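You operate a simulated robot arm through the tools that you are given. There is no shell and no other tool. Be economical: measure what you need, move in short steps, check, and stop when the job is done.

You are at the controls of a simulated two-armed robot. One attempt, no reset.

Task
Take the tray from the middle shelf of the shelving and put it on the blue roundel on the top of the small bench. Open the right drawer, put the black bar from the inside of the right drawer on the top of the low table and shut the drawer again. Put one of the short cames from the top of the glazing bench on the top of the tray bench. Pull the large drawer open. Do these in any order.

It is judged by the outcome, as a careful person would: the job done as asked, and still so three seconds after it is handed in. It fails if anything else is knocked over, pushed out of place, dropped, spilled or broken.

Robot
Two 7-joint arms with fingered hands on one trunk, on a base that drives. Base frame: it is fixed to the floor where the robot stands at the start and does not move with it; the origin is under the middle of the robot, x ahead of it, y to its left, z up. Lengths are in mm, angles in degrees, forces in N, time in s.
The left shoulder is at the start at [20, 123, 1237], the right one opposite. With the tool pointing down near the work surface each hand reaches from about 100 to 440 mm from the robot's upright axis, wherever it stands, measured 20 degrees to its own side. Places, roughly: black bar (22x2x2 cm) [200, 2300, 800]; large drawer [-3900, 300, 600]; right drawer [300, 2300, 800]; roundel (29x32x2 cm) [100, 800, 800]; short came (8x3x5 cm) [300, 3200, 900]; top of the low table [-2600, 300, 500]; top of the tray bench [-600, 4400, 900]; tray (30x13x10 cm) [500, 200, 900]. Payload 2.4 kg a hand.
Tool frame (each hand has its own): the origin (TCP) lies between the finger pads and is the grasp point; the fingertips stand 17 mm ahead of it; z points along the fingers, y is the line along which they close. The gripper opens to 88 mm. The gripper's body begins 47 mm behind the TCP. The gripper is a hand of 3 fingers: y runs from the thumb to the fingers, the wrist lies at [0, 0, -165] in the tool frame, and closing takes about 1.5 s.
Orientation is that of the tool frame in the base frame, as a unit quaternion [x, y, z, w]. With the fingers straight down and closing along the base's y, the tool's x points along the base's -x, its y along +y and its z along -z.

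Tools
- The arms move only by the tool step_arm. It takes "left_deltas", "right_deltas" or both (then of equal length, played together; a hand with none holds still); each is a list of rows, each a list of 6 numbers: the shift along the tool's x, y, z in units of 20 mm (1.0 is 20 mm), then the turn, a rotation vector about the tool's x, y, z in units of 8 degrees (1.0 is 8 degrees). In form: [[tx, ty, tz, wx, wy, wz], ...]. A call has 1 to 10 rows; each row shifts and turns the commanded pose from where the row before left it, along the tool's axes as they then stand. "left_claw" and "right_claw" are, for a hand that has rows, the gripper command, from -1 (fully open) to 1 (shut), values between in proportion, set as the call begins (left out, the last holds). A call with a number of a shift or a turn outside -1 to 1 is refused whole. Rows are played at 5 a second. More than 50 mm and 8.6 degrees between two rows, or a gripper value outside its range, and nothing of the call is played. Where a pose cannot be reached the arm comes as near as it can. A force on the tool above 40 N (or 10 N above the force at the start of the call, whichever is more), or a blocked arm, ends the call early, and 0.2 s more pass. The fingers move at their own pace (about 45 mm/s each) and stop on an object; they squeeze with about 29 N. The grip force told is the motor's: it shows also when the fingers shut on nothing. Time passes only in rows, and 0.2 s behind the last, so rows that do not move let the fingers close. The reply holds the time, the measured pose of the TCP, the force on the tool along the base axes, the opening and the grip force, in the units named above and with some noise, with the torque about the TCP (base axes, N m) and any sound that the robot's microphone picked up.
- Cameras (640 x 400 px; columns grow to the right, rows downward): "scene" is now at [26, 46.1, 1674]; the picture's right is [0.71, -0.70, -0.00], its down [-0.63, -0.64, -0.45] and it looks along [0.31, 0.32, -0.89] (base axes); focal length 287 px, centre (320, 200). "left" rides on the left gripper at [-52, 4, -66] in its tool frame; the picture's right is [-0.08, -1.00, 0.00], its down [0.78, -0.07, -0.62] and it looks along [0.62, -0.05, 0.78] (tool axes); focal length 243 px, centre (320, 200). "right" rides on the right gripper at [52, 4, -66] in its tool frame; the picture's right is [-0.08, 1.00, 0.00], its down [-0.78, -0.07, -0.62] and it looks along [-0.62, -0.05, 0.78] (tool axes); focal length 243 px, centre (320, 200). There is no depth. A picture from a camera that has moved, and an enlarged one, comes with that camera's place and axes in the base frame and with its lens.
- capture(camera): a new picture of that camera. It takes no simulated time.
- slide_trunk(by): slides the trunk up (or, below 0, down) by that many mm; the arms and the scene camera ride with it, the base frame stays. It gives what a move gives, with no picture.
- roll_base(legs): drives the robot by 1 to 6 legs, each [ahead, left, turn to the left] in mm, mm and degrees, along the robot's own axes; the way and the turn of a leg run together, so that a leg with both is an arc; at most 1500 mm and 180 degrees a leg. The arms and the cameras ride along, it lands a little off, and it stops where it bumps. It gives what a move gives.
- finger_targets(finger1, finger2, thumb_bend, hand): sets how far each is bent, from 0 (flat) to 100 (curled in); at 30 the hand is open as for a grip, at 70 the pads meet at the TCP. One left out holds its place. A second passes; each finger stops where it meets its share of the squeeze, and holds until it gets a number again. A gripper value or a shape takes the hand back. It gives what a move gives, with no picture; readings hold the bend of each and the force on the fingers (four entries, about 0 where the hand has none), thumb and palm.
- hand_shape(shape, hand): the hand has 3 fingers and takes this shape, open, in about a second: jaw (thumb against the fingers, like two jaws); tri (thumb and two fingers); tip (a fingertip pinch); poke (one finger out to press); point (the index stretched); flat (the hand flat); cup (the hand cupped); fist (a fist). The gripper value then closes the fingers along that shape, each until it touches; the sizes above hold for jaw. It gives what a move gives, with no picture.
- head_to(pan, tilt): turns the head with the scene camera to pan (to the left, within 120 degrees either way) and tilt (down, from -29 to 69), counted from straight ahead of the robot. It gives what a move gives.
- inspect(camera, box): a new picture of the part [left, top, right, bottom] of that camera's present view, enlarged. It takes no simulated time.
- finish_job(): hands the job in; it is judged then, once.

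Go step by step. Nothing tells you exact positions but the pictures and the camera data: compare them with the known pose of the tool, close in by small moves and look again before you grip or let go. The budget is 165 turns and 122 pictures, counting those below and the enlarged ones. Unless the task says otherwise, let go and move clear before handing in, and close with one line.

The tools are called after "Call:" as a command line: name --argument value ..., lists and objects as JSON in quotes. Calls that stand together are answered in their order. step_arm: Moves the arms, as the interface text tells. Its arguments: {"type":"object","properties":{"left_deltas":{"type":"array","items":{"type":"array","items":{"type":"number"}}},"left_claw":{"type":"number"},"right_deltas":{"type":"array","items":{"type":"array","items":{"type":"number"}}},"right_claw":{"type":"number"}},"required":[]} The other tools are called the same way: slide_trunk (by) slides the trunk up or down; hand_shape (shape, hand) gives the hand a shape; finger_targets (finger1, finger2, thumb_bend, hand) moves the fingers one by one; roll_base (legs) drives the base; head_to (pan, tilt) turns the head that bears the scene camera; capture (camera) takes a picture; inspect (camera, box) takes an enlarged picture of a part of a camera's view; finish_job () hands the job in.

At the start:

```text
clock: 0.0
left_eef_pos: [195.1, 294.8, 1185.9]
left_tcp_rot: [0.0, 1.0, 0.0, -0.001]
left_force: [0.2, 0.1, -0.1]
left_torque: [0.0, -0.03, -0.02]
left_width: 87.9
left_gripper_force: 0.0
left_shape: jaw
left_bend: [30.0, 30.0, 30.0]
left_finger forces: [0.1, 0.0, 0.1, 0.0, 0.1, 0.0]
right_eef_pos: [225.7, 21.1, 1222.0]
right_tcp_rot: [0.0, 1.0, 0.0, 0.0]
right_force: [-0.2, -0.3, -0.1]
right_torque: [0.02, 0.01, -0.02]
right_width: 88.0
right_gripper_force: 0.0
right_shape: jaw
right_bend: [30.0, 30.0, 30.0]
right_finger forces: [0.0, 0.0, 0.0, 0.0, 0.0, 0.1]
trunk travel left (down, up): [-450.0, 380.0]
robot x, y, heading: [-0.8, 2.4, 0.1]
head pan, tilt: [45.6, 63.4]
```

scene: 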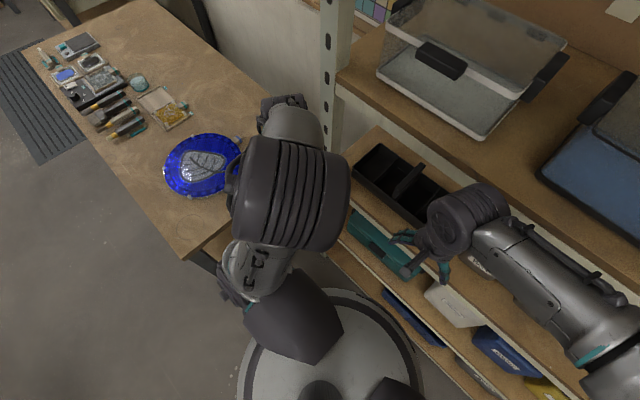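
right: 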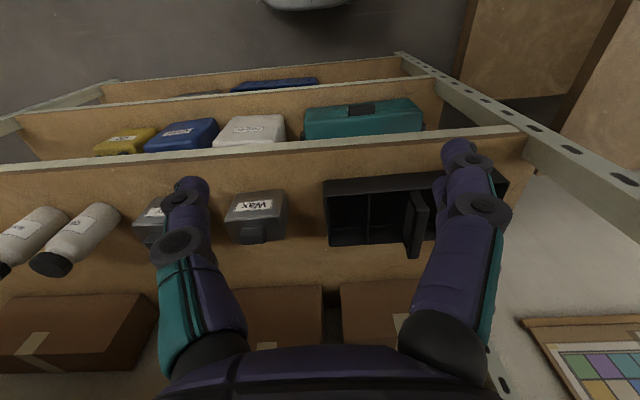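
left: 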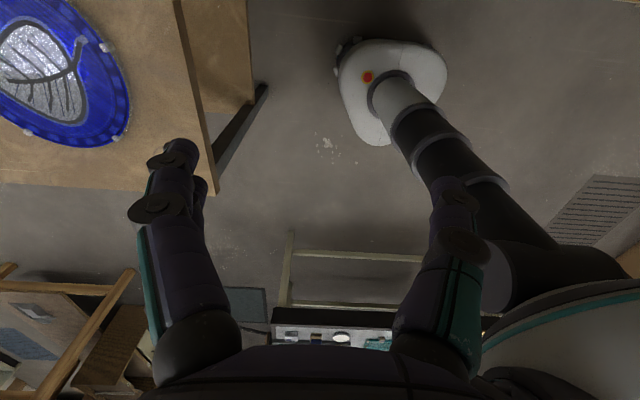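

I see the shelving ahead with a black compartment tray on the middle shelf, and the blue roundel on a bench to the left. I'll look at the tray from the front first.

Call:
head_to --pan 20 --tilt 55

Call:
capture --camera "scene"

```text
clock: 0.9
left_eef_pos: [196.0, 293.9, 1187.3]
left_tcp_rot: [-0.001, 1.0, 0.0, 0.001]
left_force: [-0.5, -0.5, 0.1]
left_torque: [0.01, 0.0, -0.02]
left_width: 88.0
left_gripper_force: 0.1
left_shape: jaw
left_bend: [30.0, 30.0, 30.0]
left_finger forces: [0.0, 0.0, 0.1, 0.0, 0.1, 0.0]
right_eef_pos: [224.9, 22.8, 1221.9]
right_tcp_rot: [0.0, 1.0, 0.0, 0.001]
right_force: [-0.7, 0.2, 0.6]
right_torque: [0.0, 0.0, 0.0]
right_width: 87.8
right_gripper_force: 0.1
right_shape: jaw
right_bend: [30.0, 30.0, 30.0]
right_finger forces: [0.1, 0.0, 0.1, 0.0, 0.0, 0.0]
trunk travel left (down, up): [-450.0, 380.0]
robot x, y, heading: [0.8, 0.4, 0.1]
head pan, tilt: [20.0, 55.0]
```

```text
118 pictures are left
camera scene: at [49.9, 26.0, 1683.9], right [0.34, -0.94, 0.0], down [-0.77, -0.28, -0.57], along [0.54, 0.2, -0.82], focal length 287 px, centre (320, 200)
```

scene: 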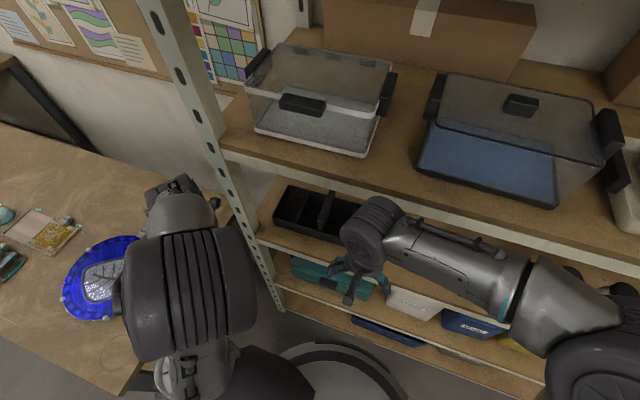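

The tray has a raised centre piece that may be a handle; I take a closer look.

Call:
inspect --camera "right" --box '[220, 120, 540, 320]'

Call:
inspect --camera "scene" --box '[240, 160, 440, 300]'

```text
2.00 times, centred on (380, 220) of right
camera zoom: at [173.6, 25.3, 1287.4], right [0.08, 1.0, 0.0], down [0.78, -0.07, 0.62], along [0.62, -0.05, -0.78], focal length 485 px, centre (200, 160)
```

zoom: 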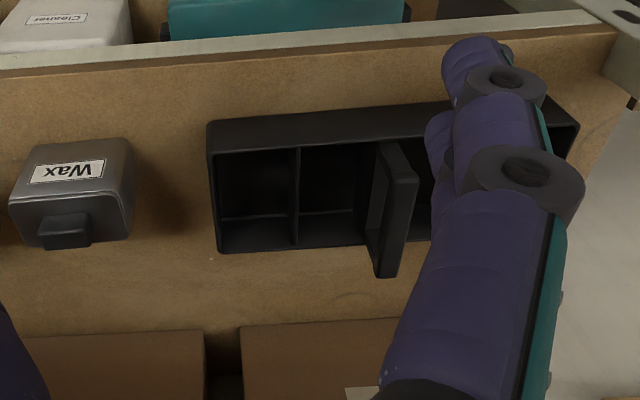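

```text
2.86 times, centred on (340, 230) of scene
camera zoom: at [49.9, 26.0, 1683.9], right [0.34, -0.94, 0.0], down [-0.77, -0.28, -0.57], along [0.54, 0.2, -0.82], focal length 819 px, centre (263, 114)
```

zoom: 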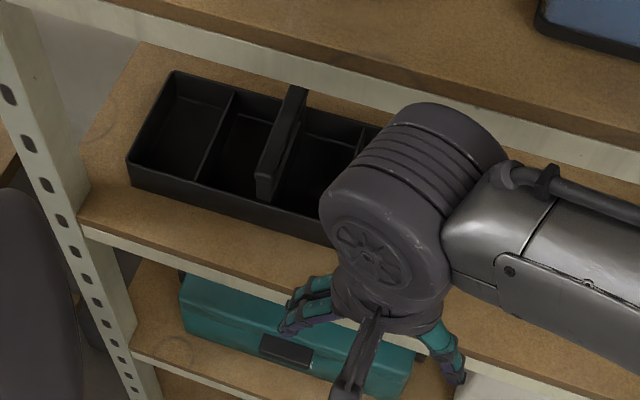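

The tray has an arched handle with its bar along x, at about (480, 161), top near z 1010; the shelf is near z 900. I'll move the right arm away and bring the left hand over, tilted 40° forward.

Call:
step_arm --right_deltas '[[0, -1, 0, 0, 0, 0], [0, -1, 0, 0, 0, 0], [0, -1, 0, 0, 0, 0], [0, -1, 0, 0, 0, 0], [0, -1, 0, 0, 0, 0], [0, -1, 0, 0, 0, 0], [0, -1, 0, 0, 0, 0], [0, -1, 0, 0, 0, 0], [0, -1, 0, 0, 0, 0], [0, -1, 0, 0, 0, 0]]' --left_deltas '[[0, 0, 0, 0, -1, 0], [0, 0, 0, 0, -1, 0], [0, 0, 0, 0, -1, 0], [0, -1, 0, 0, -1, 0], [0, -1, 0, 0, -1, 0], [0, -1, 0, 0, 0, 0], [0, -1, 0, 0, 0, 0], [0, -1, 0, 0, 0, 0], [0, -1, 0, 0, 0, 0], [0, -0.6, 0, 0, 0, 0]]'

Call:
capture --camera "scene"

Call:
capture --camera "left"

```text
clock: 3.1
left_eef_pos: [274.0, 264.9, 1205.0]
left_tcp_rot: [0.001, 0.94, -0.001, 0.342]
left_force: [0.1, 0.7, 0.7]
left_torque: [-0.04, 0.01, 0.03]
left_width: 87.6
left_gripper_force: 0.0
left_shape: jaw
left_bend: [30.0, 30.0, 30.0]
left_finger forces: [0.1, 0.1, 0.1, 0.0, 0.0, 0.1]
left hand out of reach, approached as far as the arm can: row 3, 4, 5, 6, 7, 8, 9, 10
right_eef_pos: [225.7, -180.6, 1221.2]
right_tcp_rot: [0.0, 1.0, 0.0, 0.001]
right_force: [0.1, 0.4, -0.2]
right_torque: [-0.01, 0.03, 0.03]
right_width: 88.1
right_gripper_force: 0.1
right_shape: jaw
right_bend: [30.0, 30.0, 30.0]
right_finger forces: [0.0, 0.1, 0.0, 0.1, 0.0, 0.0]
trunk travel left (down, up): [-450.0, 380.0]
robot x, y, heading: [0.4, -1.5, 0.1]
head pan, tilt: [20.0, 55.0]
```

```text
115 pictures are left
camera scene: at [49.9, 25.0, 1683.9], right [0.34, -0.94, 0.0], down [-0.77, -0.28, -0.57], along [0.54, 0.2, -0.82], focal length 287 px, centre (320, 200)
```

scene: 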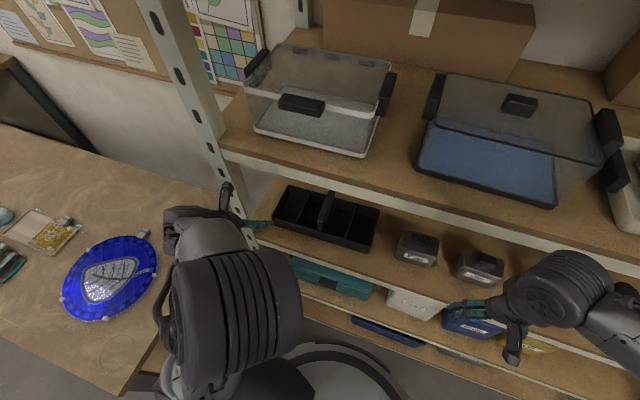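

```text
114 pictures are left
camera left: at [271.9, 268.4, 1288.9], right [0.06, -1.0, 0.06], down [-1.0, -0.07, -0.02], along [0.03, -0.05, -1.0], focal length 243 px, centre (320, 200)
```

left: 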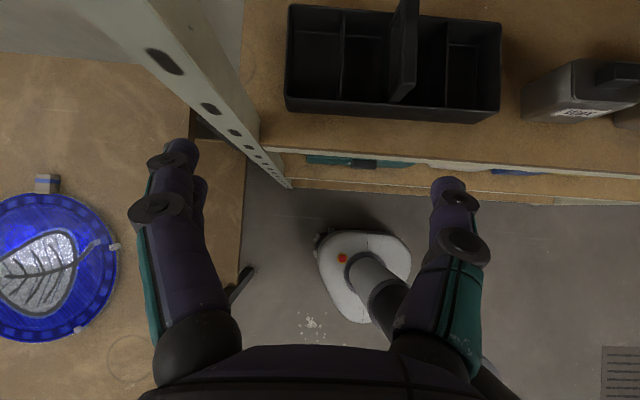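

The handle is at about y 165, x 405–530. The pose was too folded up, so I lower the hand in front of the shelf.

Call:
step_arm --left_deltas '[[0.643, 0, 0.766, 0, 0, 0], [0.643, 0, 0.766, 0, 0, 0], [0.643, 0, 0.766, 0, 0, 0], [0.643, 0, 0.766, 0, 0, 0], [0.643, 0, 0.766, 0, 0, 0], [0.643, 0, 0.766, 0, 0, 0]]'

```text
clock: 4.5
left_eef_pos: [296.2, 276.5, 1092.0]
left_tcp_rot: [0.0, 0.94, 0.001, 0.342]
left_force: [-0.6, -0.5, -0.4]
left_torque: [-0.01, 0.01, 0.02]
left_width: 88.2
left_gripper_force: 0.0
left_shape: jaw
left_bend: [30.0, 30.0, 30.0]
left_finger forces: [0.1, 0.0, 0.0, 0.0, 0.0, 0.0]
left hand out of reach, approached as far as the arm can: row 1, 2, 3, 4
right_eef_pos: [226.1, -179.6, 1221.6]
right_tcp_rot: [0.001, 1.0, 0.001, 0.0]
right_force: [0.5, -1.1, -0.4]
right_torque: [0.06, 0.0, 0.01]
right_width: 88.0
right_gripper_force: 0.1
right_shape: jaw
right_bend: [30.0, 30.0, 30.0]
right_finger forces: [0.0, 0.0, 0.0, 0.0, 0.0, 0.1]
trunk travel left (down, up): [-450.0, 380.0]
robot x, y, heading: [-1.1, -3.3, 0.1]
head pan, tilt: [20.0, 55.0]
```

Now shift sideways to the handle's y.

Call:
step_arm --left_deltas '[[0, -1, 0, 0, 0, 0], [0, -1, 0, 0, 0, 0], [0, -1, 0, 0, 0, 0], [0, -1, 0, 0, 0, 0], [0, -1, 0, 0, 0, 0], [0, -0.5, 0, 0, 0, 0]]'

Call:
capture --camera "left"

```text
clock: 5.9
left_eef_pos: [318.0, 173.7, 1089.2]
left_tcp_rot: [0.0, 0.94, 0.0, 0.342]
left_force: [-0.5, -0.3, -1.1]
left_torque: [-0.03, 0.01, -0.01]
left_width: 88.0
left_gripper_force: 0.1
left_shape: jaw
left_bend: [30.0, 30.0, 30.0]
left_finger forces: [0.0, 0.0, 0.1, 0.1, 0.0, 0.0]
left hand out of reach, approached as far as the arm can: row 1, 2, 3, 4
right_eef_pos: [227.1, -178.8, 1220.3]
right_tcp_rot: [0.0, 1.0, 0.001, 0.0]
right_force: [-1.1, 0.7, -0.2]
right_torque: [0.01, 0.0, -0.01]
right_width: 87.8
right_gripper_force: 0.1
right_shape: jaw
right_bend: [30.0, 30.0, 30.0]
right_finger forces: [0.0, 0.0, 0.0, 0.1, 0.1, 0.1]
trunk travel left (down, up): [-450.0, 380.0]
robot x, y, heading: [-1.3, 2.0, -0.1]
head pan, tilt: [20.0, 55.0]
```

```text
113 pictures are left
camera left: at [315.7, 176.0, 1174.1], right [0.06, -1.0, 0.05], down [-1.0, -0.07, -0.03], along [0.03, -0.05, -1.0], focal length 243 px, centre (320, 200)
```

left: 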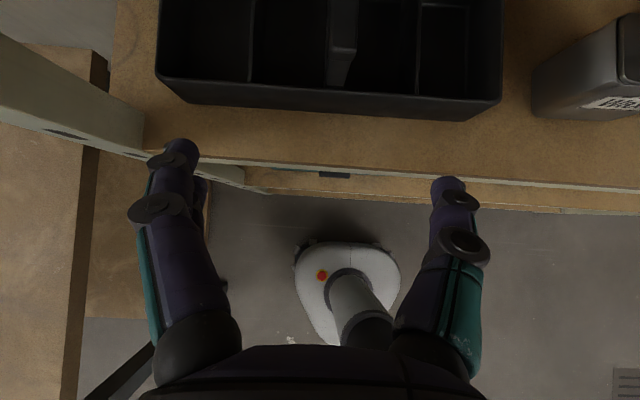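

Handle y ≈ 160. I move forward above the tray with z kept, and look again.

Call:
step_arm --left_deltas '[[-0.766, -0.65, 0.643, 0, 0, 0], [-0.766, 0, 0.643, 0, 0, 0], [-0.766, 0, 0.643, 0, 0, 0], [-0.766, 0, 0.643, 0, 0, 0]]'

Call:
capture --camera "left"

Call:
capture --camera "scene"

```text
clock: 6.9
left_eef_pos: [398.6, 160.6, 1088.6]
left_tcp_rot: [-0.001, 0.94, 0.0, 0.342]
left_force: [0.1, 0.1, 0.9]
left_torque: [-0.03, 0.01, -0.02]
left_width: 87.9
left_gripper_force: 0.0
left_shape: jaw
left_bend: [30.0, 30.0, 30.0]
left_finger forces: [0.1, 0.0, 0.1, 0.1, 0.1, 0.0]
right_eef_pos: [226.1, -177.8, 1221.1]
right_tcp_rot: [0.0, 1.0, 0.0, 0.0]
right_force: [0.0, -0.8, 0.4]
right_torque: [-0.03, 0.0, 0.03]
right_width: 87.8
right_gripper_force: 0.0
right_shape: jaw
right_bend: [30.0, 30.0, 30.0]
right_finger forces: [0.1, 0.1, 0.0, 0.0, 0.0, 0.1]
trunk travel left (down, up): [-450.0, 380.0]
robot x, y, heading: [3.3, 0.7, -0.2]
head pan, tilt: [20.0, 55.0]
```

```text
112 pictures are left
camera left: at [396.4, 163.5, 1174.0], right [0.07, -1.0, 0.05], down [-1.0, -0.07, -0.03], along [0.03, -0.05, -1.0], focal length 243 px, centre (320, 200)
```

left: 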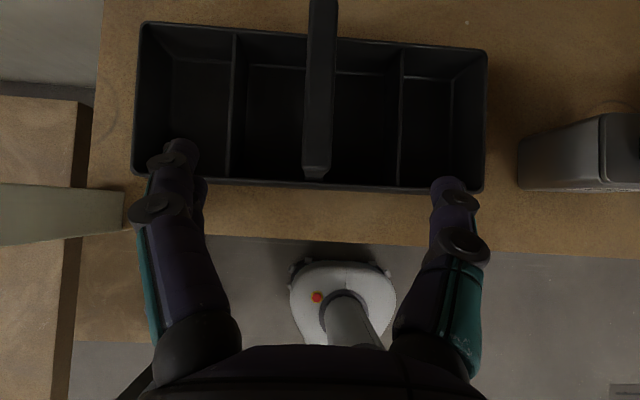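

```text
111 pictures are left
camera scene: at [50.4, 25.9, 1683.9], right [0.34, -0.94, 0.0], down [-0.77, -0.28, -0.57], along [0.54, 0.2, -0.82], focal length 287 px, centre (320, 200)
```

scene: 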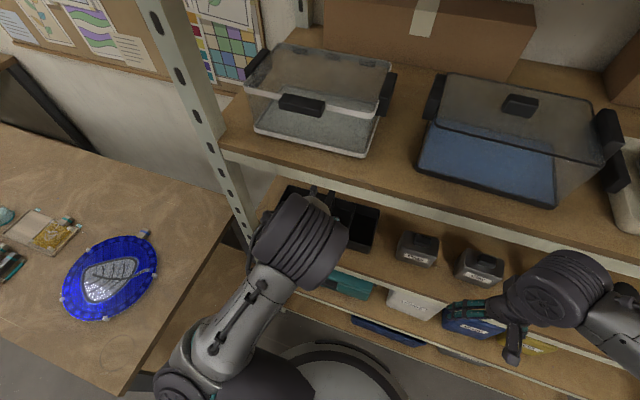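

The hand is centred on the handle. I advance along the tool axis partway and check.

Call:
step_arm --left_deltas '[[-0.46, 0, 0.386, 0, 0, 0], [0, 0, 1, 0, 0, 0], [0, 0, 1, 0, 0, 0], [0, 0, 1, 0, 0, 0]]'

Call:
capture --camera "left"

Call:
inspect --camera "scene" --box '[220, 150, 420, 290]'

```text
clock: 7.9
left_eef_pos: [449.5, 160.4, 1045.3]
left_tcp_rot: [0.0, 0.94, 0.0, 0.342]
left_force: [-0.3, -0.2, 0.6]
left_torque: [-0.01, -0.01, 0.02]
left_width: 87.8
left_gripper_force: 0.1
left_shape: jaw
left_bend: [30.0, 30.0, 30.0]
left_finger forces: [0.0, 0.0, 0.0, 0.1, 0.0, 0.0]
right_eef_pos: [225.4, -179.1, 1220.8]
right_tcp_rot: [0.0, 1.0, 0.0, -0.001]
right_force: [-0.1, 1.0, 0.8]
right_torque: [-0.04, -0.02, -0.03]
right_width: 87.8
right_gripper_force: 0.0
right_shape: jaw
right_bend: [30.0, 30.0, 30.0]
right_finger forces: [0.0, 0.0, 0.0, 0.0, 0.1, 0.0]
trunk travel left (down, up): [-450.0, 380.0]
robot x, y, heading: [-2.1, -4.1, 0.1]
head pan, tilt: [20.0, 55.0]
```

```text
110 pictures are left
camera left: at [446.4, 163.0, 1129.3], right [0.06, -1.0, 0.05], down [-1.0, -0.07, -0.03], along [0.03, -0.05, -1.0], focal length 243 px, centre (320, 200)
```

left: 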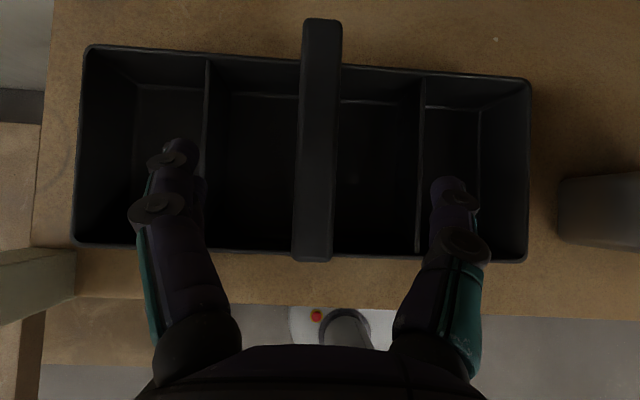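

```text
2.86 times, centred on (320, 220) of scene
camera zoom: at [50.4, 25.7, 1683.9], right [0.34, -0.94, 0.0], down [-0.77, -0.28, -0.57], along [0.54, 0.2, -0.82], focal length 819 px, centre (320, 143)
```

zoom: 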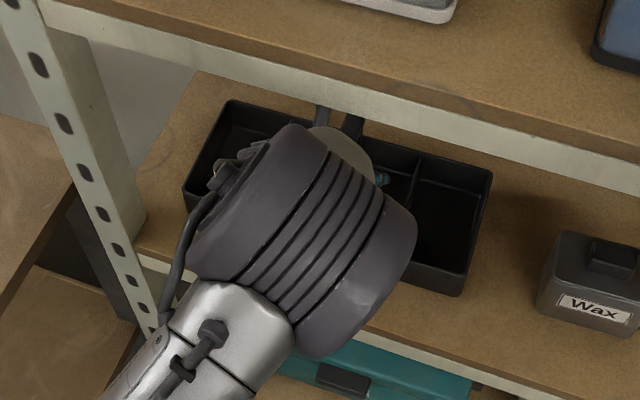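

Handle top is near z 1000, centred (481, 160), ~21 mm wide. I go in to TCP (480, 160, 990).

Call:
step_arm --left_deltas '[[0.15, 0, 0.77, 0, 0, 0], [0.15, 0, 0.77, 0, 0, 0], [0.15, 0, 0.77, 0, 0, 0], [0.15, 0, 0.77, 0, 0, 0]]'

Call:
capture --camera "left"

```text
clock: 8.9
left_eef_pos: [478.4, 159.3, 988.9]
left_tcp_rot: [-0.001, 0.94, 0.001, 0.342]
left_force: [-1.1, -0.3, 0.7]
left_torque: [-0.02, -0.02, -0.02]
left_width: 87.8
left_gripper_force: 0.0
left_shape: jaw
left_bend: [30.0, 30.0, 30.0]
left_finger forces: [0.0, 0.1, 0.0, 0.0, 0.0, 0.0]
right_eef_pos: [225.7, -178.8, 1221.3]
right_tcp_rot: [0.0, 1.0, 0.0, -0.001]
right_force: [-0.7, -1.1, -0.5]
right_torque: [-0.03, 0.01, 0.01]
right_width: 88.0
right_gripper_force: 0.0
right_shape: jaw
right_bend: [30.0, 30.0, 30.0]
right_finger forces: [0.0, 0.0, 0.0, 0.0, 0.1, 0.1]
trunk travel left (down, up): [-450.0, 380.0]
robot x, y, heading: [0.7, -2.5, 0.2]
head pan, tilt: [20.0, 55.0]
```

```text
108 pictures are left
camera left: at [476.2, 163.0, 1073.6], right [0.07, -1.0, 0.05], down [-1.0, -0.07, -0.03], along [0.03, -0.05, -1.0], focal length 243 px, centre (320, 200)
```

left: 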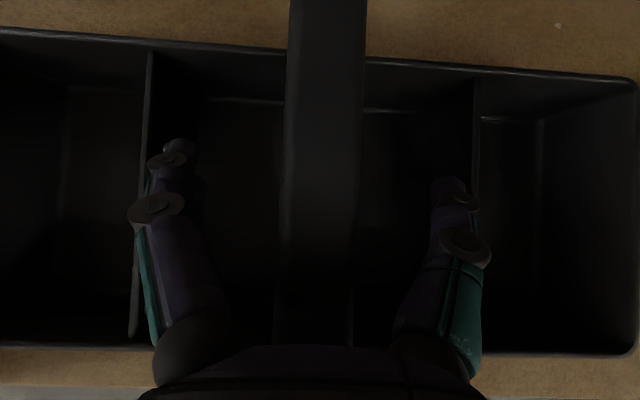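

Handle lies between the fingers, so I close.

Call:
step_arm --left_deltas '[[0, 0, 0, 0, 0, 0], [0, 0, 0, 0, 0, 0], [0, 0, 0, 0, 0, 0], [0, 0, 0, 0, 0, 0], [0, 0, 0, 0, 0, 0], [0, 0, 0, 0, 0, 0], [0, 0, 0, 0, 0, 0], [0, 0, 0, 0, 0, 0]]' --left_claw 1

```text
clock: 10.7
left_eef_pos: [478.1, 160.8, 988.9]
left_tcp_rot: [0.0, 0.94, 0.0, 0.341]
left_force: [0.7, 0.2, -3.6]
left_torque: [-0.03, 0.0, 0.01]
left_width: 0.3
left_gripper_force: 29.2
left_shape: jaw
left_bend: [69.0, 69.0, 80.0]
left_finger forces: [11.6, 2.1, 0.1, 0.0, 6.4, 0.3]
right_eef_pos: [225.8, -180.0, 1220.5]
right_tcp_rot: [0.0, 1.0, 0.0, 0.0]
right_force: [-1.4, 0.7, -0.4]
right_torque: [-0.02, -0.02, 0.03]
right_width: 88.0
right_gripper_force: 0.0
right_shape: jaw
right_bend: [30.0, 30.0, 30.0]
right_finger forces: [0.0, 0.0, 0.0, 0.1, 0.0, 0.0]
trunk travel left (down, up): [-450.0, 380.0]
robot x, y, heading: [3.3, 3.5, 0.1]
head pan, tilt: [20.0, 55.0]
```

The width reads 0.3, so the fingers may have closed under the bar. I check.

Call:
capture --camera "left"

Call:
inspect --camera "scene" --box '[220, 150, 420, 290]'

```text
107 pictures are left
camera left: at [476.2, 163.0, 1073.5], right [0.06, -1.0, 0.05], down [-1.0, -0.07, -0.03], along [0.03, -0.05, -1.0], focal length 243 px, centre (320, 200)
```

left: 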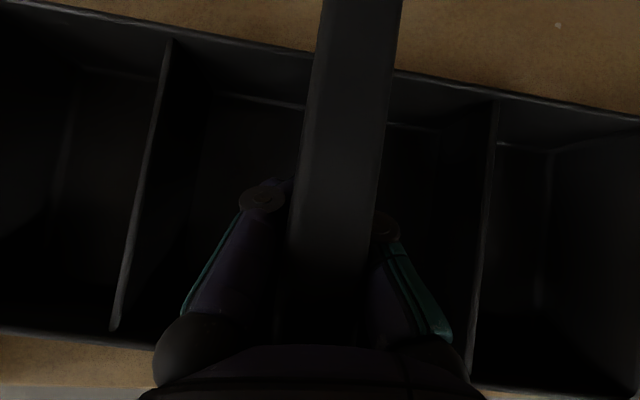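

```text
2.86 times, centred on (320, 220) of scene
camera zoom: at [50.4, 25.9, 1683.8], right [0.34, -0.94, 0.0], down [-0.77, -0.28, -0.57], along [0.54, 0.2, -0.82], focal length 819 px, centre (320, 143)
```

zoom: 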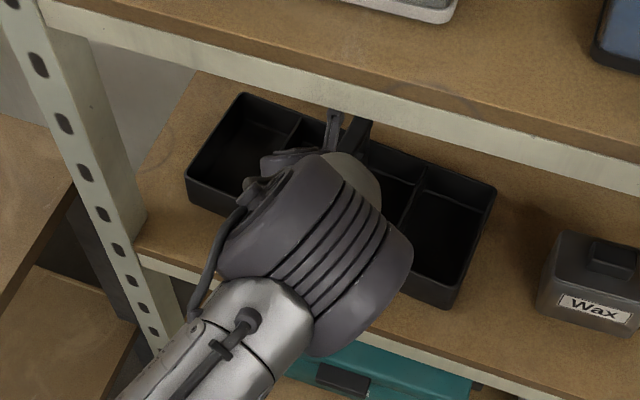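

The pads closed under a thin bar and yawed the tray about 5°. I'll open, raise 11 mm, turn to match, shift 6 mm and regrip on the bar.

Call:
step_arm --left_deltas '[[0, 0, 0, 0, 0, 0], [0, 0, 0, 0, 0, 0], [0, 0, 0, 0, 0, 0], [0, 0, 0, 0, 0, 0], [0, 0, 0, 0, 0, 0], [0, 0, 0, 0, 0, 0], [0, 0, 0, 0, 0, 0], [-0.354, -0.3, -0.42, 0.4, 0, 0.48], [0, 0, 0, 0, 0, 0]]' --left_claw -1

Call:
capture --camera "left"

```text
clock: 12.7
left_eef_pos: [478.7, 154.4, 999.7]
left_tcp_rot: [0.042, 0.939, -0.016, 0.342]
left_force: [-0.3, 0.3, -0.7]
left_torque: [-0.02, -0.06, 0.02]
left_width: 87.9
left_gripper_force: 0.1
left_shape: jaw
left_bend: [30.0, 30.0, 30.0]
left_finger forces: [0.0, 0.0, 0.0, 0.0, 0.0, 0.0]
right_eef_pos: [226.4, -179.2, 1220.0]
right_tcp_rot: [0.0, 1.0, -0.001, 0.0]
right_force: [1.2, -0.1, 0.1]
right_torque: [0.01, 0.01, -0.01]
right_width: 87.9
right_gripper_force: 0.1
right_shape: jaw
right_bend: [30.0, 30.0, 30.0]
right_finger forces: [0.1, 0.1, 0.1, 0.0, 0.0, 0.1]
trunk travel left (down, up): [-450.0, 380.0]
robot x, y, heading: [1.0, 0.3, -0.0]
head pan, tilt: [20.0, 55.0]
```

```text
105 pictures are left
camera left: at [476.5, 157.7, 1084.5], right [-0.02, -1.0, 0.05], down [-1.0, 0.02, -0.03], along [0.02, -0.05, -1.0], focal length 243 px, centre (320, 200)
```

left: 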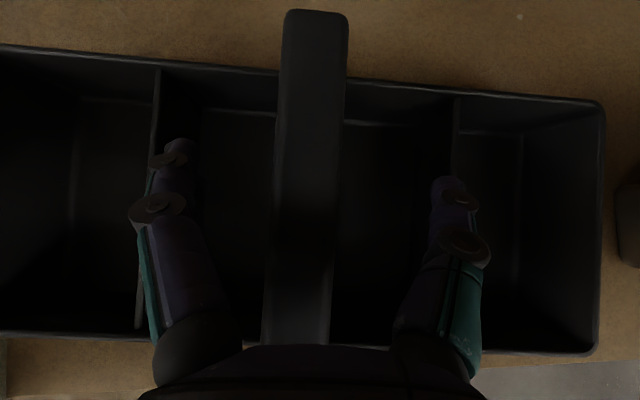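

Bar top appears near z 1012. I raise 6 mm more, shift 4 mm left, and close.

Call:
step_arm --left_deltas '[[-0.19, 0.2, -0.23, 0, 0, 0], [0, 0, 0, 0, 0, 0], [0, 0, 0, 0, 0, 0], [0, 0, 0, 0, 0, 0], [0, 0, 0, 0, 0, 0], [0, 0, 0, 0, 0, 0], [0, 0, 0, 0, 0, 0], [0, 0, 0, 0, 0, 0], [0, 0, 0, 0, 0, 0]]' --left_claw 1

Call:
capture --camera "left"

```text
clock: 14.7
left_eef_pos: [478.4, 158.4, 1004.7]
left_tcp_rot: [0.041, 0.939, -0.014, 0.341]
left_force: [0.2, 0.0, -3.0]
left_torque: [-0.02, -0.04, -0.02]
left_width: 0.0
left_gripper_force: 28.6
left_shape: jaw
left_bend: [74.0, 69.0, 79.0]
left_finger forces: [0.1, 1.2, 0.1, 0.0, 1.3, 0.0]
right_eef_pos: [225.7, -179.6, 1219.1]
right_tcp_rot: [0.0, 1.0, 0.0, 0.0]
right_force: [0.2, 0.2, -0.7]
right_torque: [-0.01, 0.01, 0.0]
right_width: 87.6
right_gripper_force: 0.1
right_shape: jaw
right_bend: [30.0, 30.0, 30.0]
right_finger forces: [0.0, 0.0, 0.1, 0.1, 0.1, 0.0]
trunk travel left (down, up): [-450.0, 380.0]
robot x, y, heading: [-4.7, -1.2, -0.1]
head pan, tilt: [20.0, 55.0]
```

```text
104 pictures are left
camera left: at [476.4, 162.4, 1090.5], right [-0.02, -1.0, 0.05], down [-1.0, 0.02, -0.03], along [0.02, -0.05, -1.0], focal length 243 px, centre (320, 200)
```

left: 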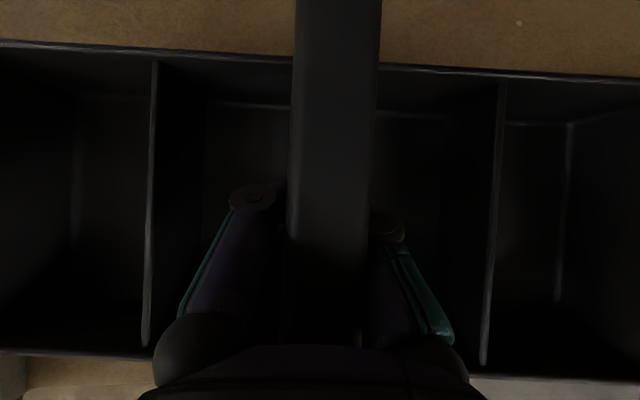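

The fingers hook fully under the bar, a closed ring around it; that will carry the tray. I lift 40 mm and check.

Call:
step_arm --left_deltas '[[-0.322, 0, -0.383, 0, 0, 0], [-0.322, 0, -0.383, 0, 0, 0], [-0.322, 0, -0.383, 0, 0, 0], [-0.322, 0, -0.383, 0, 0, 0]]'

Call:
capture --camera "left"

Call:
capture --camera "scene"

```text
clock: 15.7
left_eef_pos: [479.3, 159.5, 1044.8]
left_tcp_rot: [0.041, 0.939, -0.015, 0.341]
left_force: [-0.5, -0.3, -3.8]
left_torque: [0.0, -0.02, -0.01]
left_width: 0.2
left_gripper_force: 28.9
left_shape: jaw
left_bend: [74.0, 69.0, 79.0]
left_finger forces: [0.1, 0.8, 0.0, 0.0, 1.3, 0.1]
right_eef_pos: [225.8, -178.7, 1221.4]
right_tcp_rot: [0.0, 1.0, 0.0, 0.0]
right_force: [0.1, -0.3, -0.8]
right_torque: [0.02, 0.01, -0.02]
right_width: 87.9
right_gripper_force: 0.0
right_shape: jaw
right_bend: [30.0, 30.0, 30.0]
right_finger forces: [0.1, 0.0, 0.0, 0.0, 0.1, 0.0]
trunk travel left (down, up): [-450.0, 380.0]
robot x, y, heading: [-0.1, 2.4, 0.0]
head pan, tilt: [20.0, 55.0]
```

```text
103 pictures are left
camera left: at [477.0, 162.4, 1129.9], right [-0.02, -1.0, 0.05], down [-1.0, 0.02, -0.02], along [0.02, -0.05, -1.0], focal length 243 px, centre (320, 200)
```

left: 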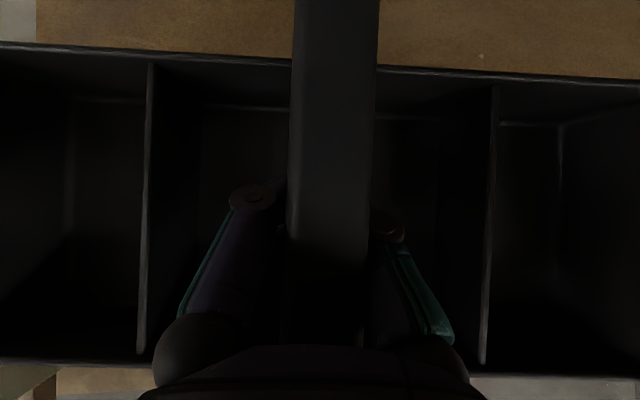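

```text
102 pictures are left
camera scene: at [50.3, 25.9, 1683.9], right [0.34, -0.94, 0.0], down [-0.77, -0.28, -0.57], along [0.54, 0.2, -0.82], focal length 287 px, centre (320, 200)
```

scene: 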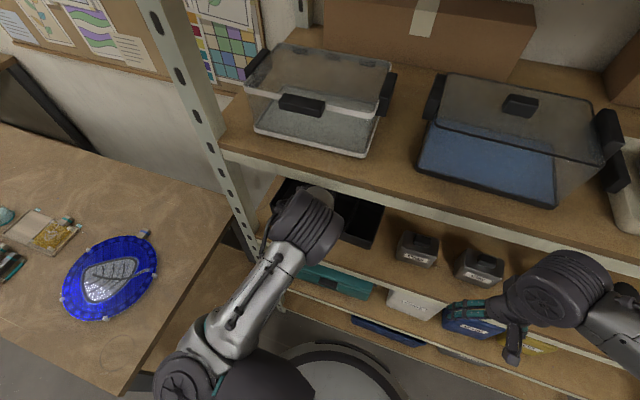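

The tray is held, light (~0.35 kg). Before driving back I look around.

Call:
head_to --pan 115 --tilt 30

Call:
capture --camera "scene"

Call:
head_to --pan -115 --tilt 30

Call:
capture --camera "scene"

```text
clock: 17.4
left_eef_pos: [478.9, 159.7, 1045.0]
left_tcp_rot: [0.041, 0.939, -0.015, 0.342]
left_force: [1.0, 0.1, -3.7]
left_torque: [0.02, -0.05, 0.0]
left_width: 0.0
left_gripper_force: 29.0
left_shape: jaw
left_bend: [74.0, 69.0, 79.0]
left_finger forces: [0.0, 1.0, 0.0, 0.0, 1.3, 0.1]
right_eef_pos: [225.5, -179.3, 1220.4]
right_tcp_rot: [0.0, 1.0, 0.0, 0.0]
right_force: [0.4, -0.2, 0.0]
right_torque: [0.02, 0.0, -0.02]
right_width: 87.6
right_gripper_force: 0.0
right_shape: jaw
right_bend: [30.0, 30.0, 30.0]
right_finger forces: [0.1, 0.1, 0.0, 0.0, 0.0, 0.1]
trunk travel left (down, up): [-450.0, 380.0]
robot x, y, heading: [-2.5, -1.8, -0.1]
head pan, tilt: [115.0, 30.0]
```

```text
101 pictures are left
camera scene: at [-55.5, 83.2, 1719.9], right [0.91, 0.42, 0.0], down [0.21, -0.45, -0.87], along [-0.37, 0.79, -0.5], focal length 287 px, centre (320, 200)
```

scene: 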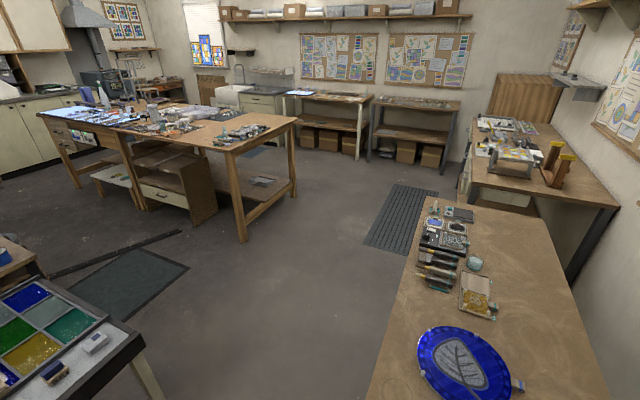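

```text
clock: 20.7
left_eef_pos: [478.9, 158.4, 1045.7]
left_tcp_rot: [0.041, 0.939, -0.015, 0.341]
left_force: [-0.5, 0.0, -3.4]
left_torque: [0.01, 0.0, -0.03]
left_width: 0.1
left_gripper_force: 27.8
left_shape: jaw
left_bend: [74.0, 69.0, 79.0]
left_finger forces: [0.1, 1.0, 0.0, 0.1, 1.4, 0.1]
right_eef_pos: [226.4, -179.0, 1220.0]
right_tcp_rot: [0.0, 1.0, 0.0, 0.001]
right_force: [1.2, -0.4, -0.3]
right_torque: [0.01, 0.02, 0.01]
right_width: 88.0
right_gripper_force: 0.1
right_shape: jaw
right_bend: [30.0, 30.0, 30.0]
right_finger forces: [0.1, 0.0, 0.0, 0.1, 0.1, 0.0]
trunk travel left (down, up): [-450.0, 380.0]
robot x, y, heading: [-0.6, -1.1, 0.1]
head pan, tilt: [-115.0, 30.0]
```

```text
100 pictures are left
camera scene: at [-55.6, -80.8, 1719.9], right [-0.91, 0.42, 0.0], down [0.21, 0.45, -0.87], along [-0.37, -0.79, -0.5], focal length 287 px, centre (320, 200)
```

scene: 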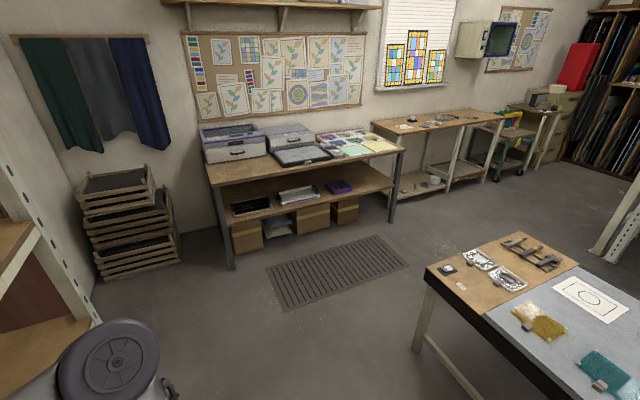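

The room is large; a table stands behind at x < −800. I drive back 350 mm to free the tray from the shelf, then look at the small bench.

Call:
roll_base --legs '[[-350, 0, 0]]'

Call:
head_to --pan 55 --tilt 50

Call:
capture --camera "scene"

```text
clock: 22.9
left_eef_pos: [136.4, 158.4, 1044.8]
left_tcp_rot: [0.041, 0.939, -0.015, 0.342]
left_force: [-0.4, -0.5, -3.3]
left_torque: [0.01, -0.02, 0.01]
left_width: 0.3
left_gripper_force: 28.8
left_shape: jaw
left_bend: [74.0, 69.0, 79.0]
left_finger forces: [6.0, 0.9, 0.0, 0.0, 1.3, 0.0]
right_eef_pos: [-117.1, -180.0, 1221.5]
right_tcp_rot: [0.0, 1.0, 0.0, 0.0]
right_force: [-0.2, 0.2, 0.3]
right_torque: [-0.05, -0.02, 0.02]
right_width: 88.0
right_gripper_force: 0.0
right_shape: jaw
right_bend: [30.0, 30.0, 30.0]
right_finger forces: [0.0, 0.0, 0.0, 0.1, 0.0, 0.0]
trunk travel left (down, up): [-450.0, 380.0]
robot x, y, heading: [-340.6, -1.3, 0.2]
head pan, tilt: [-115.0, 30.0]
```

```text
clock: 25.5
left_eef_pos: [137.0, 157.7, 1045.7]
left_tcp_rot: [0.041, 0.938, -0.015, 0.343]
left_force: [-0.9, 0.5, -3.8]
left_torque: [0.0, -0.01, -0.02]
left_width: 0.3
left_gripper_force: 29.2
left_shape: jaw
left_bend: [74.0, 69.0, 79.0]
left_finger forces: [0.0, 1.1, 0.0, 0.0, 1.4, 0.0]
right_eef_pos: [-116.0, -179.5, 1219.9]
right_tcp_rot: [0.0, 1.0, 0.001, 0.0]
right_force: [0.2, 0.1, 0.1]
right_torque: [-0.01, 0.0, -0.01]
right_width: 87.9
right_gripper_force: 0.0
right_shape: jaw
right_bend: [30.0, 30.0, 30.0]
right_finger forces: [0.0, 0.1, 0.0, 0.0, 0.0, 0.0]
trunk travel left (down, up): [-450.0, 380.0]
robot x, y, heading: [-340.3, 0.3, -0.2]
head pan, tilt: [55.0, 50.0]
```

```text
99 pictures are left
camera scene: at [-315.5, 64.3, 1690.4], right [0.82, -0.57, 0.0], down [-0.44, -0.63, -0.64], along [0.37, 0.53, -0.77], focal length 287 px, centre (320, 200)
```

scene: 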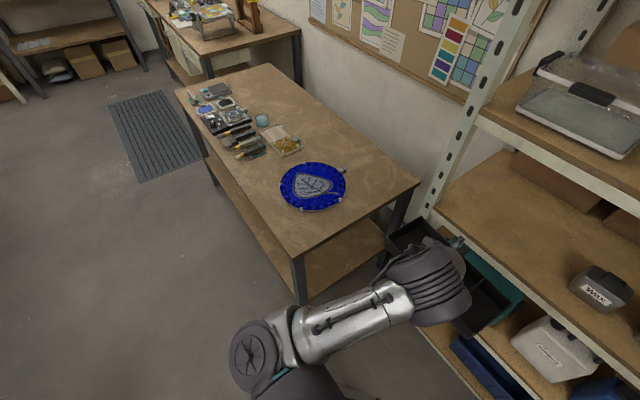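

The roundel is at about (122, 738) and the bench's front edge at x ≈ −100. I'll back a little and strafe left to face it across the front edge, the tray riding above.

Call:
roll_base --legs '[[-70, 0, 0], [0, 579, 0]]'

Call:
capture --camera "left"

Call:
head_to --pan 15 --tilt 50

Call:
capture --camera "scene"

```text
clock: 29.4
left_eef_pos: [67.1, 730.0, 1044.8]
left_tcp_rot: [0.041, 0.939, -0.015, 0.342]
left_force: [0.5, 0.3, -3.0]
left_torque: [0.02, -0.03, -0.04]
left_width: 0.0
left_gripper_force: 29.4
left_shape: jaw
left_bend: [74.0, 69.0, 79.0]
left_finger forces: [0.1, 1.0, 0.0, 0.1, 1.4, 0.0]
right_eef_pos: [-186.1, 393.5, 1221.1]
right_tcp_rot: [0.001, 1.0, 0.001, 0.0]
right_force: [0.0, -0.8, 0.2]
right_torque: [0.0, 0.0, 0.01]
right_width: 87.9
right_gripper_force: 0.1
right_shape: jaw
right_bend: [30.0, 30.0, 30.0]
right_finger forces: [0.0, 0.1, 0.0, 0.0, 0.0, 0.0]
trunk travel left (down, up): [-450.0, 380.0]
robot x, y, heading: [-413.2, 569.1, -0.5]
head pan, tilt: [55.0, 50.0]
```

```text
98 pictures are left
camera left: at [65.7, 733.3, 1129.8], right [-0.02, -1.0, 0.05], down [-1.0, 0.02, -0.03], along [0.02, -0.06, -1.0], focal length 243 px, centre (320, 200)
```

left: 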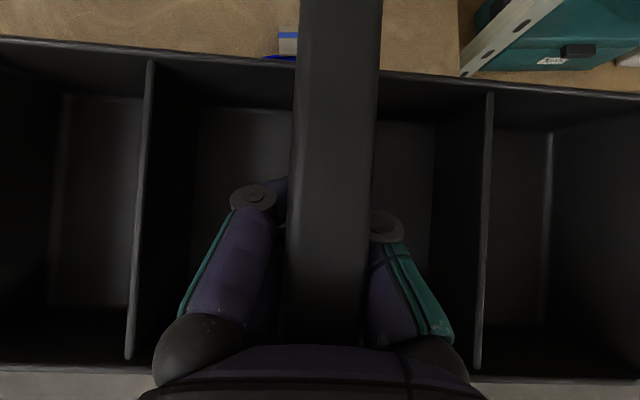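

```text
clock: 30.4
left_eef_pos: [68.0, 729.0, 1045.8]
left_tcp_rot: [0.043, 0.939, -0.016, 0.341]
left_force: [0.8, 0.1, -3.4]
left_torque: [-0.03, -0.03, 0.02]
left_width: 0.1
left_gripper_force: 28.9
left_shape: jaw
left_bend: [74.0, 69.0, 79.0]
left_finger forces: [0.0, 1.0, 0.1, 0.0, 1.5, 0.0]
right_eef_pos: [-186.5, 392.0, 1221.5]
right_tcp_rot: [0.001, 1.0, 0.0, 0.0]
right_force: [-0.3, 0.1, -0.1]
right_torque: [0.01, 0.0, -0.02]
right_width: 88.0
right_gripper_force: 0.1
right_shape: jaw
right_bend: [30.0, 30.0, 30.0]
right_finger forces: [0.0, 0.1, 0.1, 0.0, 0.1, 0.0]
trunk travel left (down, up): [-450.0, 380.0]
robot x, y, heading: [-414.5, 573.0, -0.1]
head pan, tilt: [15.0, 50.0]
```

```text
97 pictures are left
camera scene: at [-354.8, 592.9, 1690.4], right [0.26, -0.97, 0.0], down [-0.74, -0.2, -0.64], along [0.62, 0.17, -0.77], focal length 287 px, centre (320, 200)
```

scene: 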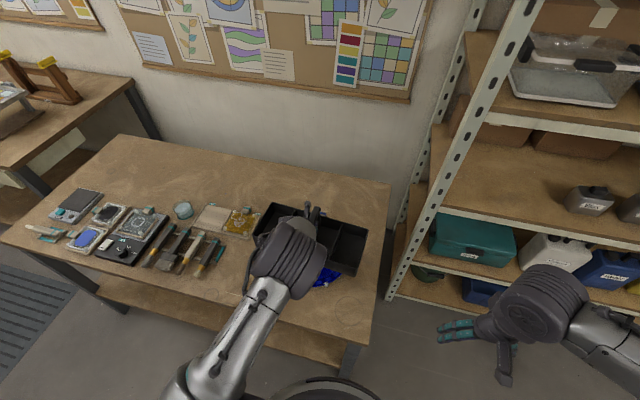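

Roundel centre is about (125, 748). I extend the arm to be above it.

Call:
step_arm --left_deltas '[[-0.7, 0.4, 0.59, 0, 0, 0], [-0.7, 0.4, 0.59, 0, 0, 0], [-0.7, 0.4, 0.59, 0, 0, 0]]'

Call:
slide_trunk --by -90

Call:
capture --camera "scene"

Call:
capture --camera "left"

```text
clock: 31.2
left_eef_pos: [125.5, 748.6, 1046.1]
left_tcp_rot: [0.042, 0.939, -0.014, 0.341]
left_force: [0.0, -0.6, -2.4]
left_torque: [-0.03, -0.03, 0.02]
left_width: 0.0
left_gripper_force: 28.7
left_shape: jaw
left_bend: [74.0, 69.0, 79.0]
left_finger forces: [0.0, 0.9, 0.0, 0.0, 1.6, 0.0]
right_eef_pos: [-185.2, 392.6, 1220.3]
right_tcp_rot: [0.001, 1.0, 0.001, 0.0]
right_force: [-0.2, -0.3, -0.3]
right_torque: [-0.03, 0.01, -0.02]
right_width: 88.1
right_gripper_force: 0.1
right_shape: jaw
right_bend: [30.0, 30.0, 30.0]
right_finger forces: [0.0, 0.1, 0.0, 0.0, 0.0, 0.0]
trunk travel left (down, up): [-450.0, 380.0]
robot x, y, heading: [-413.4, 570.4, -0.1]
head pan, tilt: [15.0, 50.0]
```

```text
clock: 32.5
left_eef_pos: [125.6, 749.0, 955.0]
left_tcp_rot: [0.042, 0.939, -0.016, 0.341]
left_force: [-0.3, -0.3, -3.7]
left_torque: [0.01, -0.01, -0.01]
left_width: 0.0
left_gripper_force: 29.7
left_shape: jaw
left_bend: [74.0, 69.0, 79.0]
left_finger forces: [0.0, 1.1, 0.0, 0.1, 1.5, 0.1]
right_eef_pos: [-186.1, 392.3, 1131.7]
right_tcp_rot: [0.0, 1.0, 0.0, 0.0]
right_force: [-0.2, -0.4, -0.4]
right_torque: [0.01, 0.01, 0.02]
right_width: 87.7
right_gripper_force: 0.0
right_shape: jaw
right_bend: [30.0, 30.0, 30.0]
right_finger forces: [0.1, 0.0, 0.0, 0.0, 0.0, 0.1]
trunk travel left (down, up): [-360.0, 470.0]
robot x, y, heading: [-410.5, 573.1, -0.5]
head pan, tilt: [15.0, 50.0]
```

```text
96 pictures are left
camera scene: at [-354.8, 592.9, 1600.4], right [0.26, -0.97, 0.0], down [-0.74, -0.2, -0.64], along [0.62, 0.16, -0.77], focal length 287 px, centre (320, 200)
```

scene: 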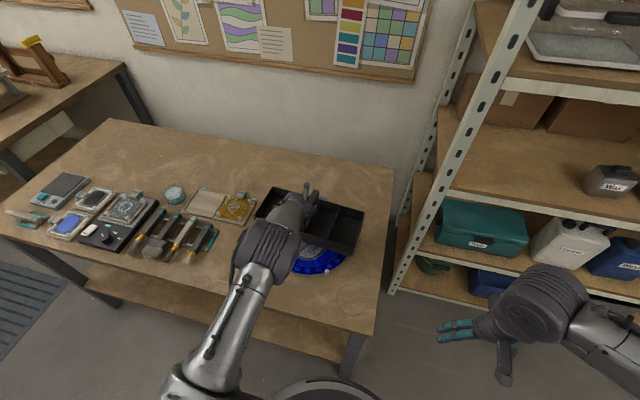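

```text
95 pictures are left
camera left: at [123.3, 751.8, 1041.1], right [-0.02, -1.0, 0.05], down [-1.0, 0.02, -0.03], along [0.02, -0.05, -1.0], focal length 243 px, centre (320, 200)
```

left: 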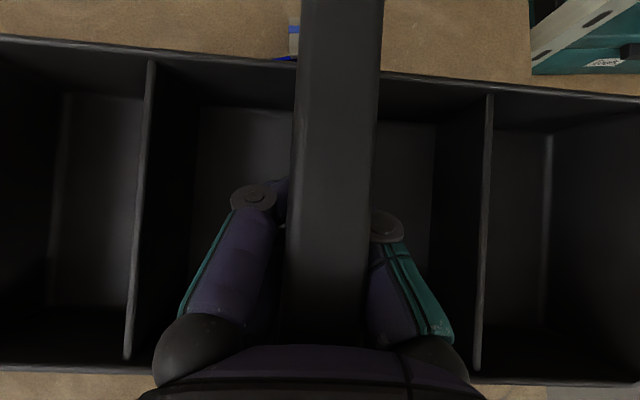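

The tray is well centred over the roundel. I lower further by the trunk, then in small arm steps watching the force.

Call:
slide_trunk --by -25

Call:
step_arm --left_deltas '[[0.161, 0, 0.192, 0, 0, 0], [0.161, 0, 0.192, 0, 0, 0]]'

Call:
inspect --camera "scene" --box '[220, 150, 420, 290]'

```text
clock: 33.2
left_eef_pos: [125.3, 747.7, 931.3]
left_tcp_rot: [0.043, 0.939, -0.016, 0.341]
left_force: [0.0, -0.5, -3.7]
left_torque: [-0.01, -0.01, 0.01]
left_width: 0.1
left_gripper_force: 28.8
left_shape: jaw
left_bend: [74.0, 69.0, 79.0]
left_finger forces: [0.0, 1.0, 0.0, 0.0, 1.4, 0.1]
right_eef_pos: [-187.4, 392.3, 1105.3]
right_tcp_rot: [0.001, 1.0, 0.0, -0.001]
right_force: [0.0, -0.1, -1.2]
right_torque: [0.0, 0.01, -0.01]
right_width: 88.0
right_gripper_force: 0.1
right_shape: jaw
right_bend: [30.0, 30.0, 30.0]
right_finger forces: [0.0, 0.0, 0.0, 0.1, 0.1, 0.1]
trunk travel left (down, up): [-335.0, 495.0]
robot x, y, heading: [-410.9, 570.5, -0.1]
head pan, tilt: [15.0, 50.0]
```

```text
clock: 33.8
left_eef_pos: [126.1, 748.6, 920.6]
left_tcp_rot: [0.043, 0.939, -0.016, 0.342]
left_force: [0.3, 0.6, -3.8]
left_torque: [0.0, -0.03, 0.01]
left_width: 0.0
left_gripper_force: 28.9
left_shape: jaw
left_bend: [74.0, 69.0, 79.0]
left_finger forces: [0.0, 1.0, 0.0, 0.1, 1.4, 0.0]
right_eef_pos: [-186.3, 391.0, 1106.8]
right_tcp_rot: [0.001, 1.0, 0.0, 0.0]
right_force: [0.0, 0.5, -0.5]
right_torque: [-0.01, -0.01, -0.01]
right_width: 87.9
right_gripper_force: 0.0
right_shape: jaw
right_bend: [30.0, 30.0, 30.0]
right_finger forces: [0.1, 0.1, 0.1, 0.0, 0.1, 0.0]
trunk travel left (down, up): [-335.0, 495.0]
robot x, y, heading: [-411.1, 572.0, -0.3]
head pan, tilt: [15.0, 50.0]
```

```text
2.86 times, centred on (320, 220) of scene
camera zoom: at [-354.7, 592.9, 1575.4], right [0.26, -0.97, 0.0], down [-0.74, -0.2, -0.64], along [0.62, 0.16, -0.77], focal length 819 px, centre (320, 143)
```

zoom: 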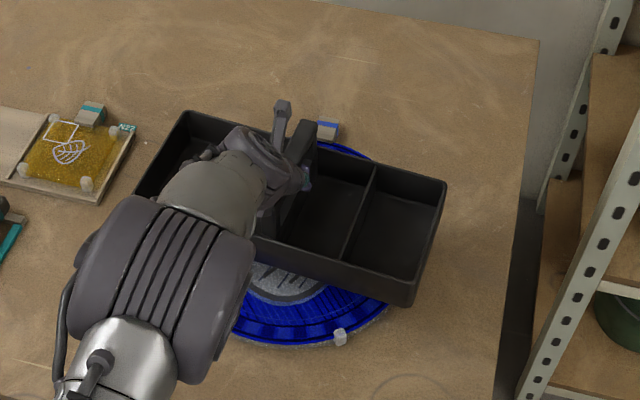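

Still hanging freely; lowering in 4 mm steps.

Call:
step_arm --left_deltas '[[0.129, 0, 0.153, 0, 0, 0], [0.129, 0, 0.153, 0, 0, 0], [0, 0, 0, 0, 0, 0]]'

Call:
step_arm --left_deltas '[[0.129, 0, 0.153, 0, 0, 0], [0, 0, 0, 0, 0, 0]]'

Call:
step_arm --left_deltas '[[0.129, 0, 0.153, 0, 0, 0], [0, 0, 0, 0, 0, 0]]'

```text
clock: 34.6
left_eef_pos: [126.6, 747.8, 913.6]
left_tcp_rot: [0.041, 0.939, -0.015, 0.341]
left_force: [-0.6, 0.4, -2.7]
left_torque: [0.02, -0.04, -0.01]
left_width: 0.0
left_gripper_force: 29.3
left_shape: jaw
left_bend: [74.0, 69.0, 79.0]
left_finger forces: [0.0, 1.1, 0.0, 0.0, 1.3, 0.0]
right_eef_pos: [-186.4, 391.2, 1105.8]
right_tcp_rot: [0.001, 1.0, -0.001, 0.0]
right_force: [-0.3, 0.8, 0.2]
right_torque: [0.01, 0.01, 0.03]
right_width: 88.1
right_gripper_force: 0.0
right_shape: jaw
right_bend: [30.0, 30.0, 30.0]
right_finger forces: [0.1, 0.0, 0.1, 0.1, 0.0, 0.0]
trunk travel left (down, up): [-335.0, 495.0]
robot x, y, heading: [-411.1, 571.2, -0.0]
head pan, tilt: [15.0, 50.0]
```

```text
clock: 35.2
left_eef_pos: [126.0, 748.8, 908.0]
left_tcp_rot: [0.042, 0.939, -0.015, 0.341]
left_force: [-0.6, 0.5, -2.3]
left_torque: [0.02, -0.05, -0.01]
left_width: 0.0
left_gripper_force: 29.1
left_shape: jaw
left_bend: [74.0, 69.0, 79.0]
left_finger forces: [0.0, 1.1, 0.1, 0.0, 1.3, 0.0]
right_eef_pos: [-186.4, 391.7, 1106.2]
right_tcp_rot: [0.001, 1.0, -0.001, 0.0]
right_force: [0.0, 0.0, 0.9]
right_torque: [0.04, -0.02, -0.01]
right_width: 88.1
right_gripper_force: 0.0
right_shape: jaw
right_bend: [30.0, 30.0, 30.0]
right_finger forces: [0.1, 0.1, 0.0, 0.1, 0.0, 0.0]
trunk travel left (down, up): [-335.0, 495.0]
robot x, y, heading: [-412.2, 571.9, -0.1]
head pan, tilt: [15.0, 50.0]
```

```text
clock: 35.8
left_eef_pos: [125.9, 749.6, 904.6]
left_tcp_rot: [0.043, 0.939, -0.015, 0.342]
left_force: [0.1, -0.3, -3.3]
left_torque: [0.03, -0.04, 0.0]
left_width: 0.0
left_gripper_force: 29.5
left_shape: jaw
left_bend: [74.0, 69.0, 79.0]
left_finger forces: [0.1, 1.0, 0.1, 0.0, 1.5, 0.1]
right_eef_pos: [-186.3, 392.9, 1106.5]
right_tcp_rot: [0.0, 1.0, 0.001, 0.001]
right_force: [-0.9, -0.5, 0.2]
right_torque: [-0.01, 0.02, -0.01]
right_width: 88.0
right_gripper_force: 0.1
right_shape: jaw
right_bend: [30.0, 30.0, 30.0]
right_finger forces: [0.0, 0.1, 0.0, 0.0, 0.0, 0.1]
trunk travel left (down, up): [-335.0, 495.0]
robot x, y, heading: [-415.2, 572.5, -0.3]
head pan, tilt: [15.0, 50.0]
```

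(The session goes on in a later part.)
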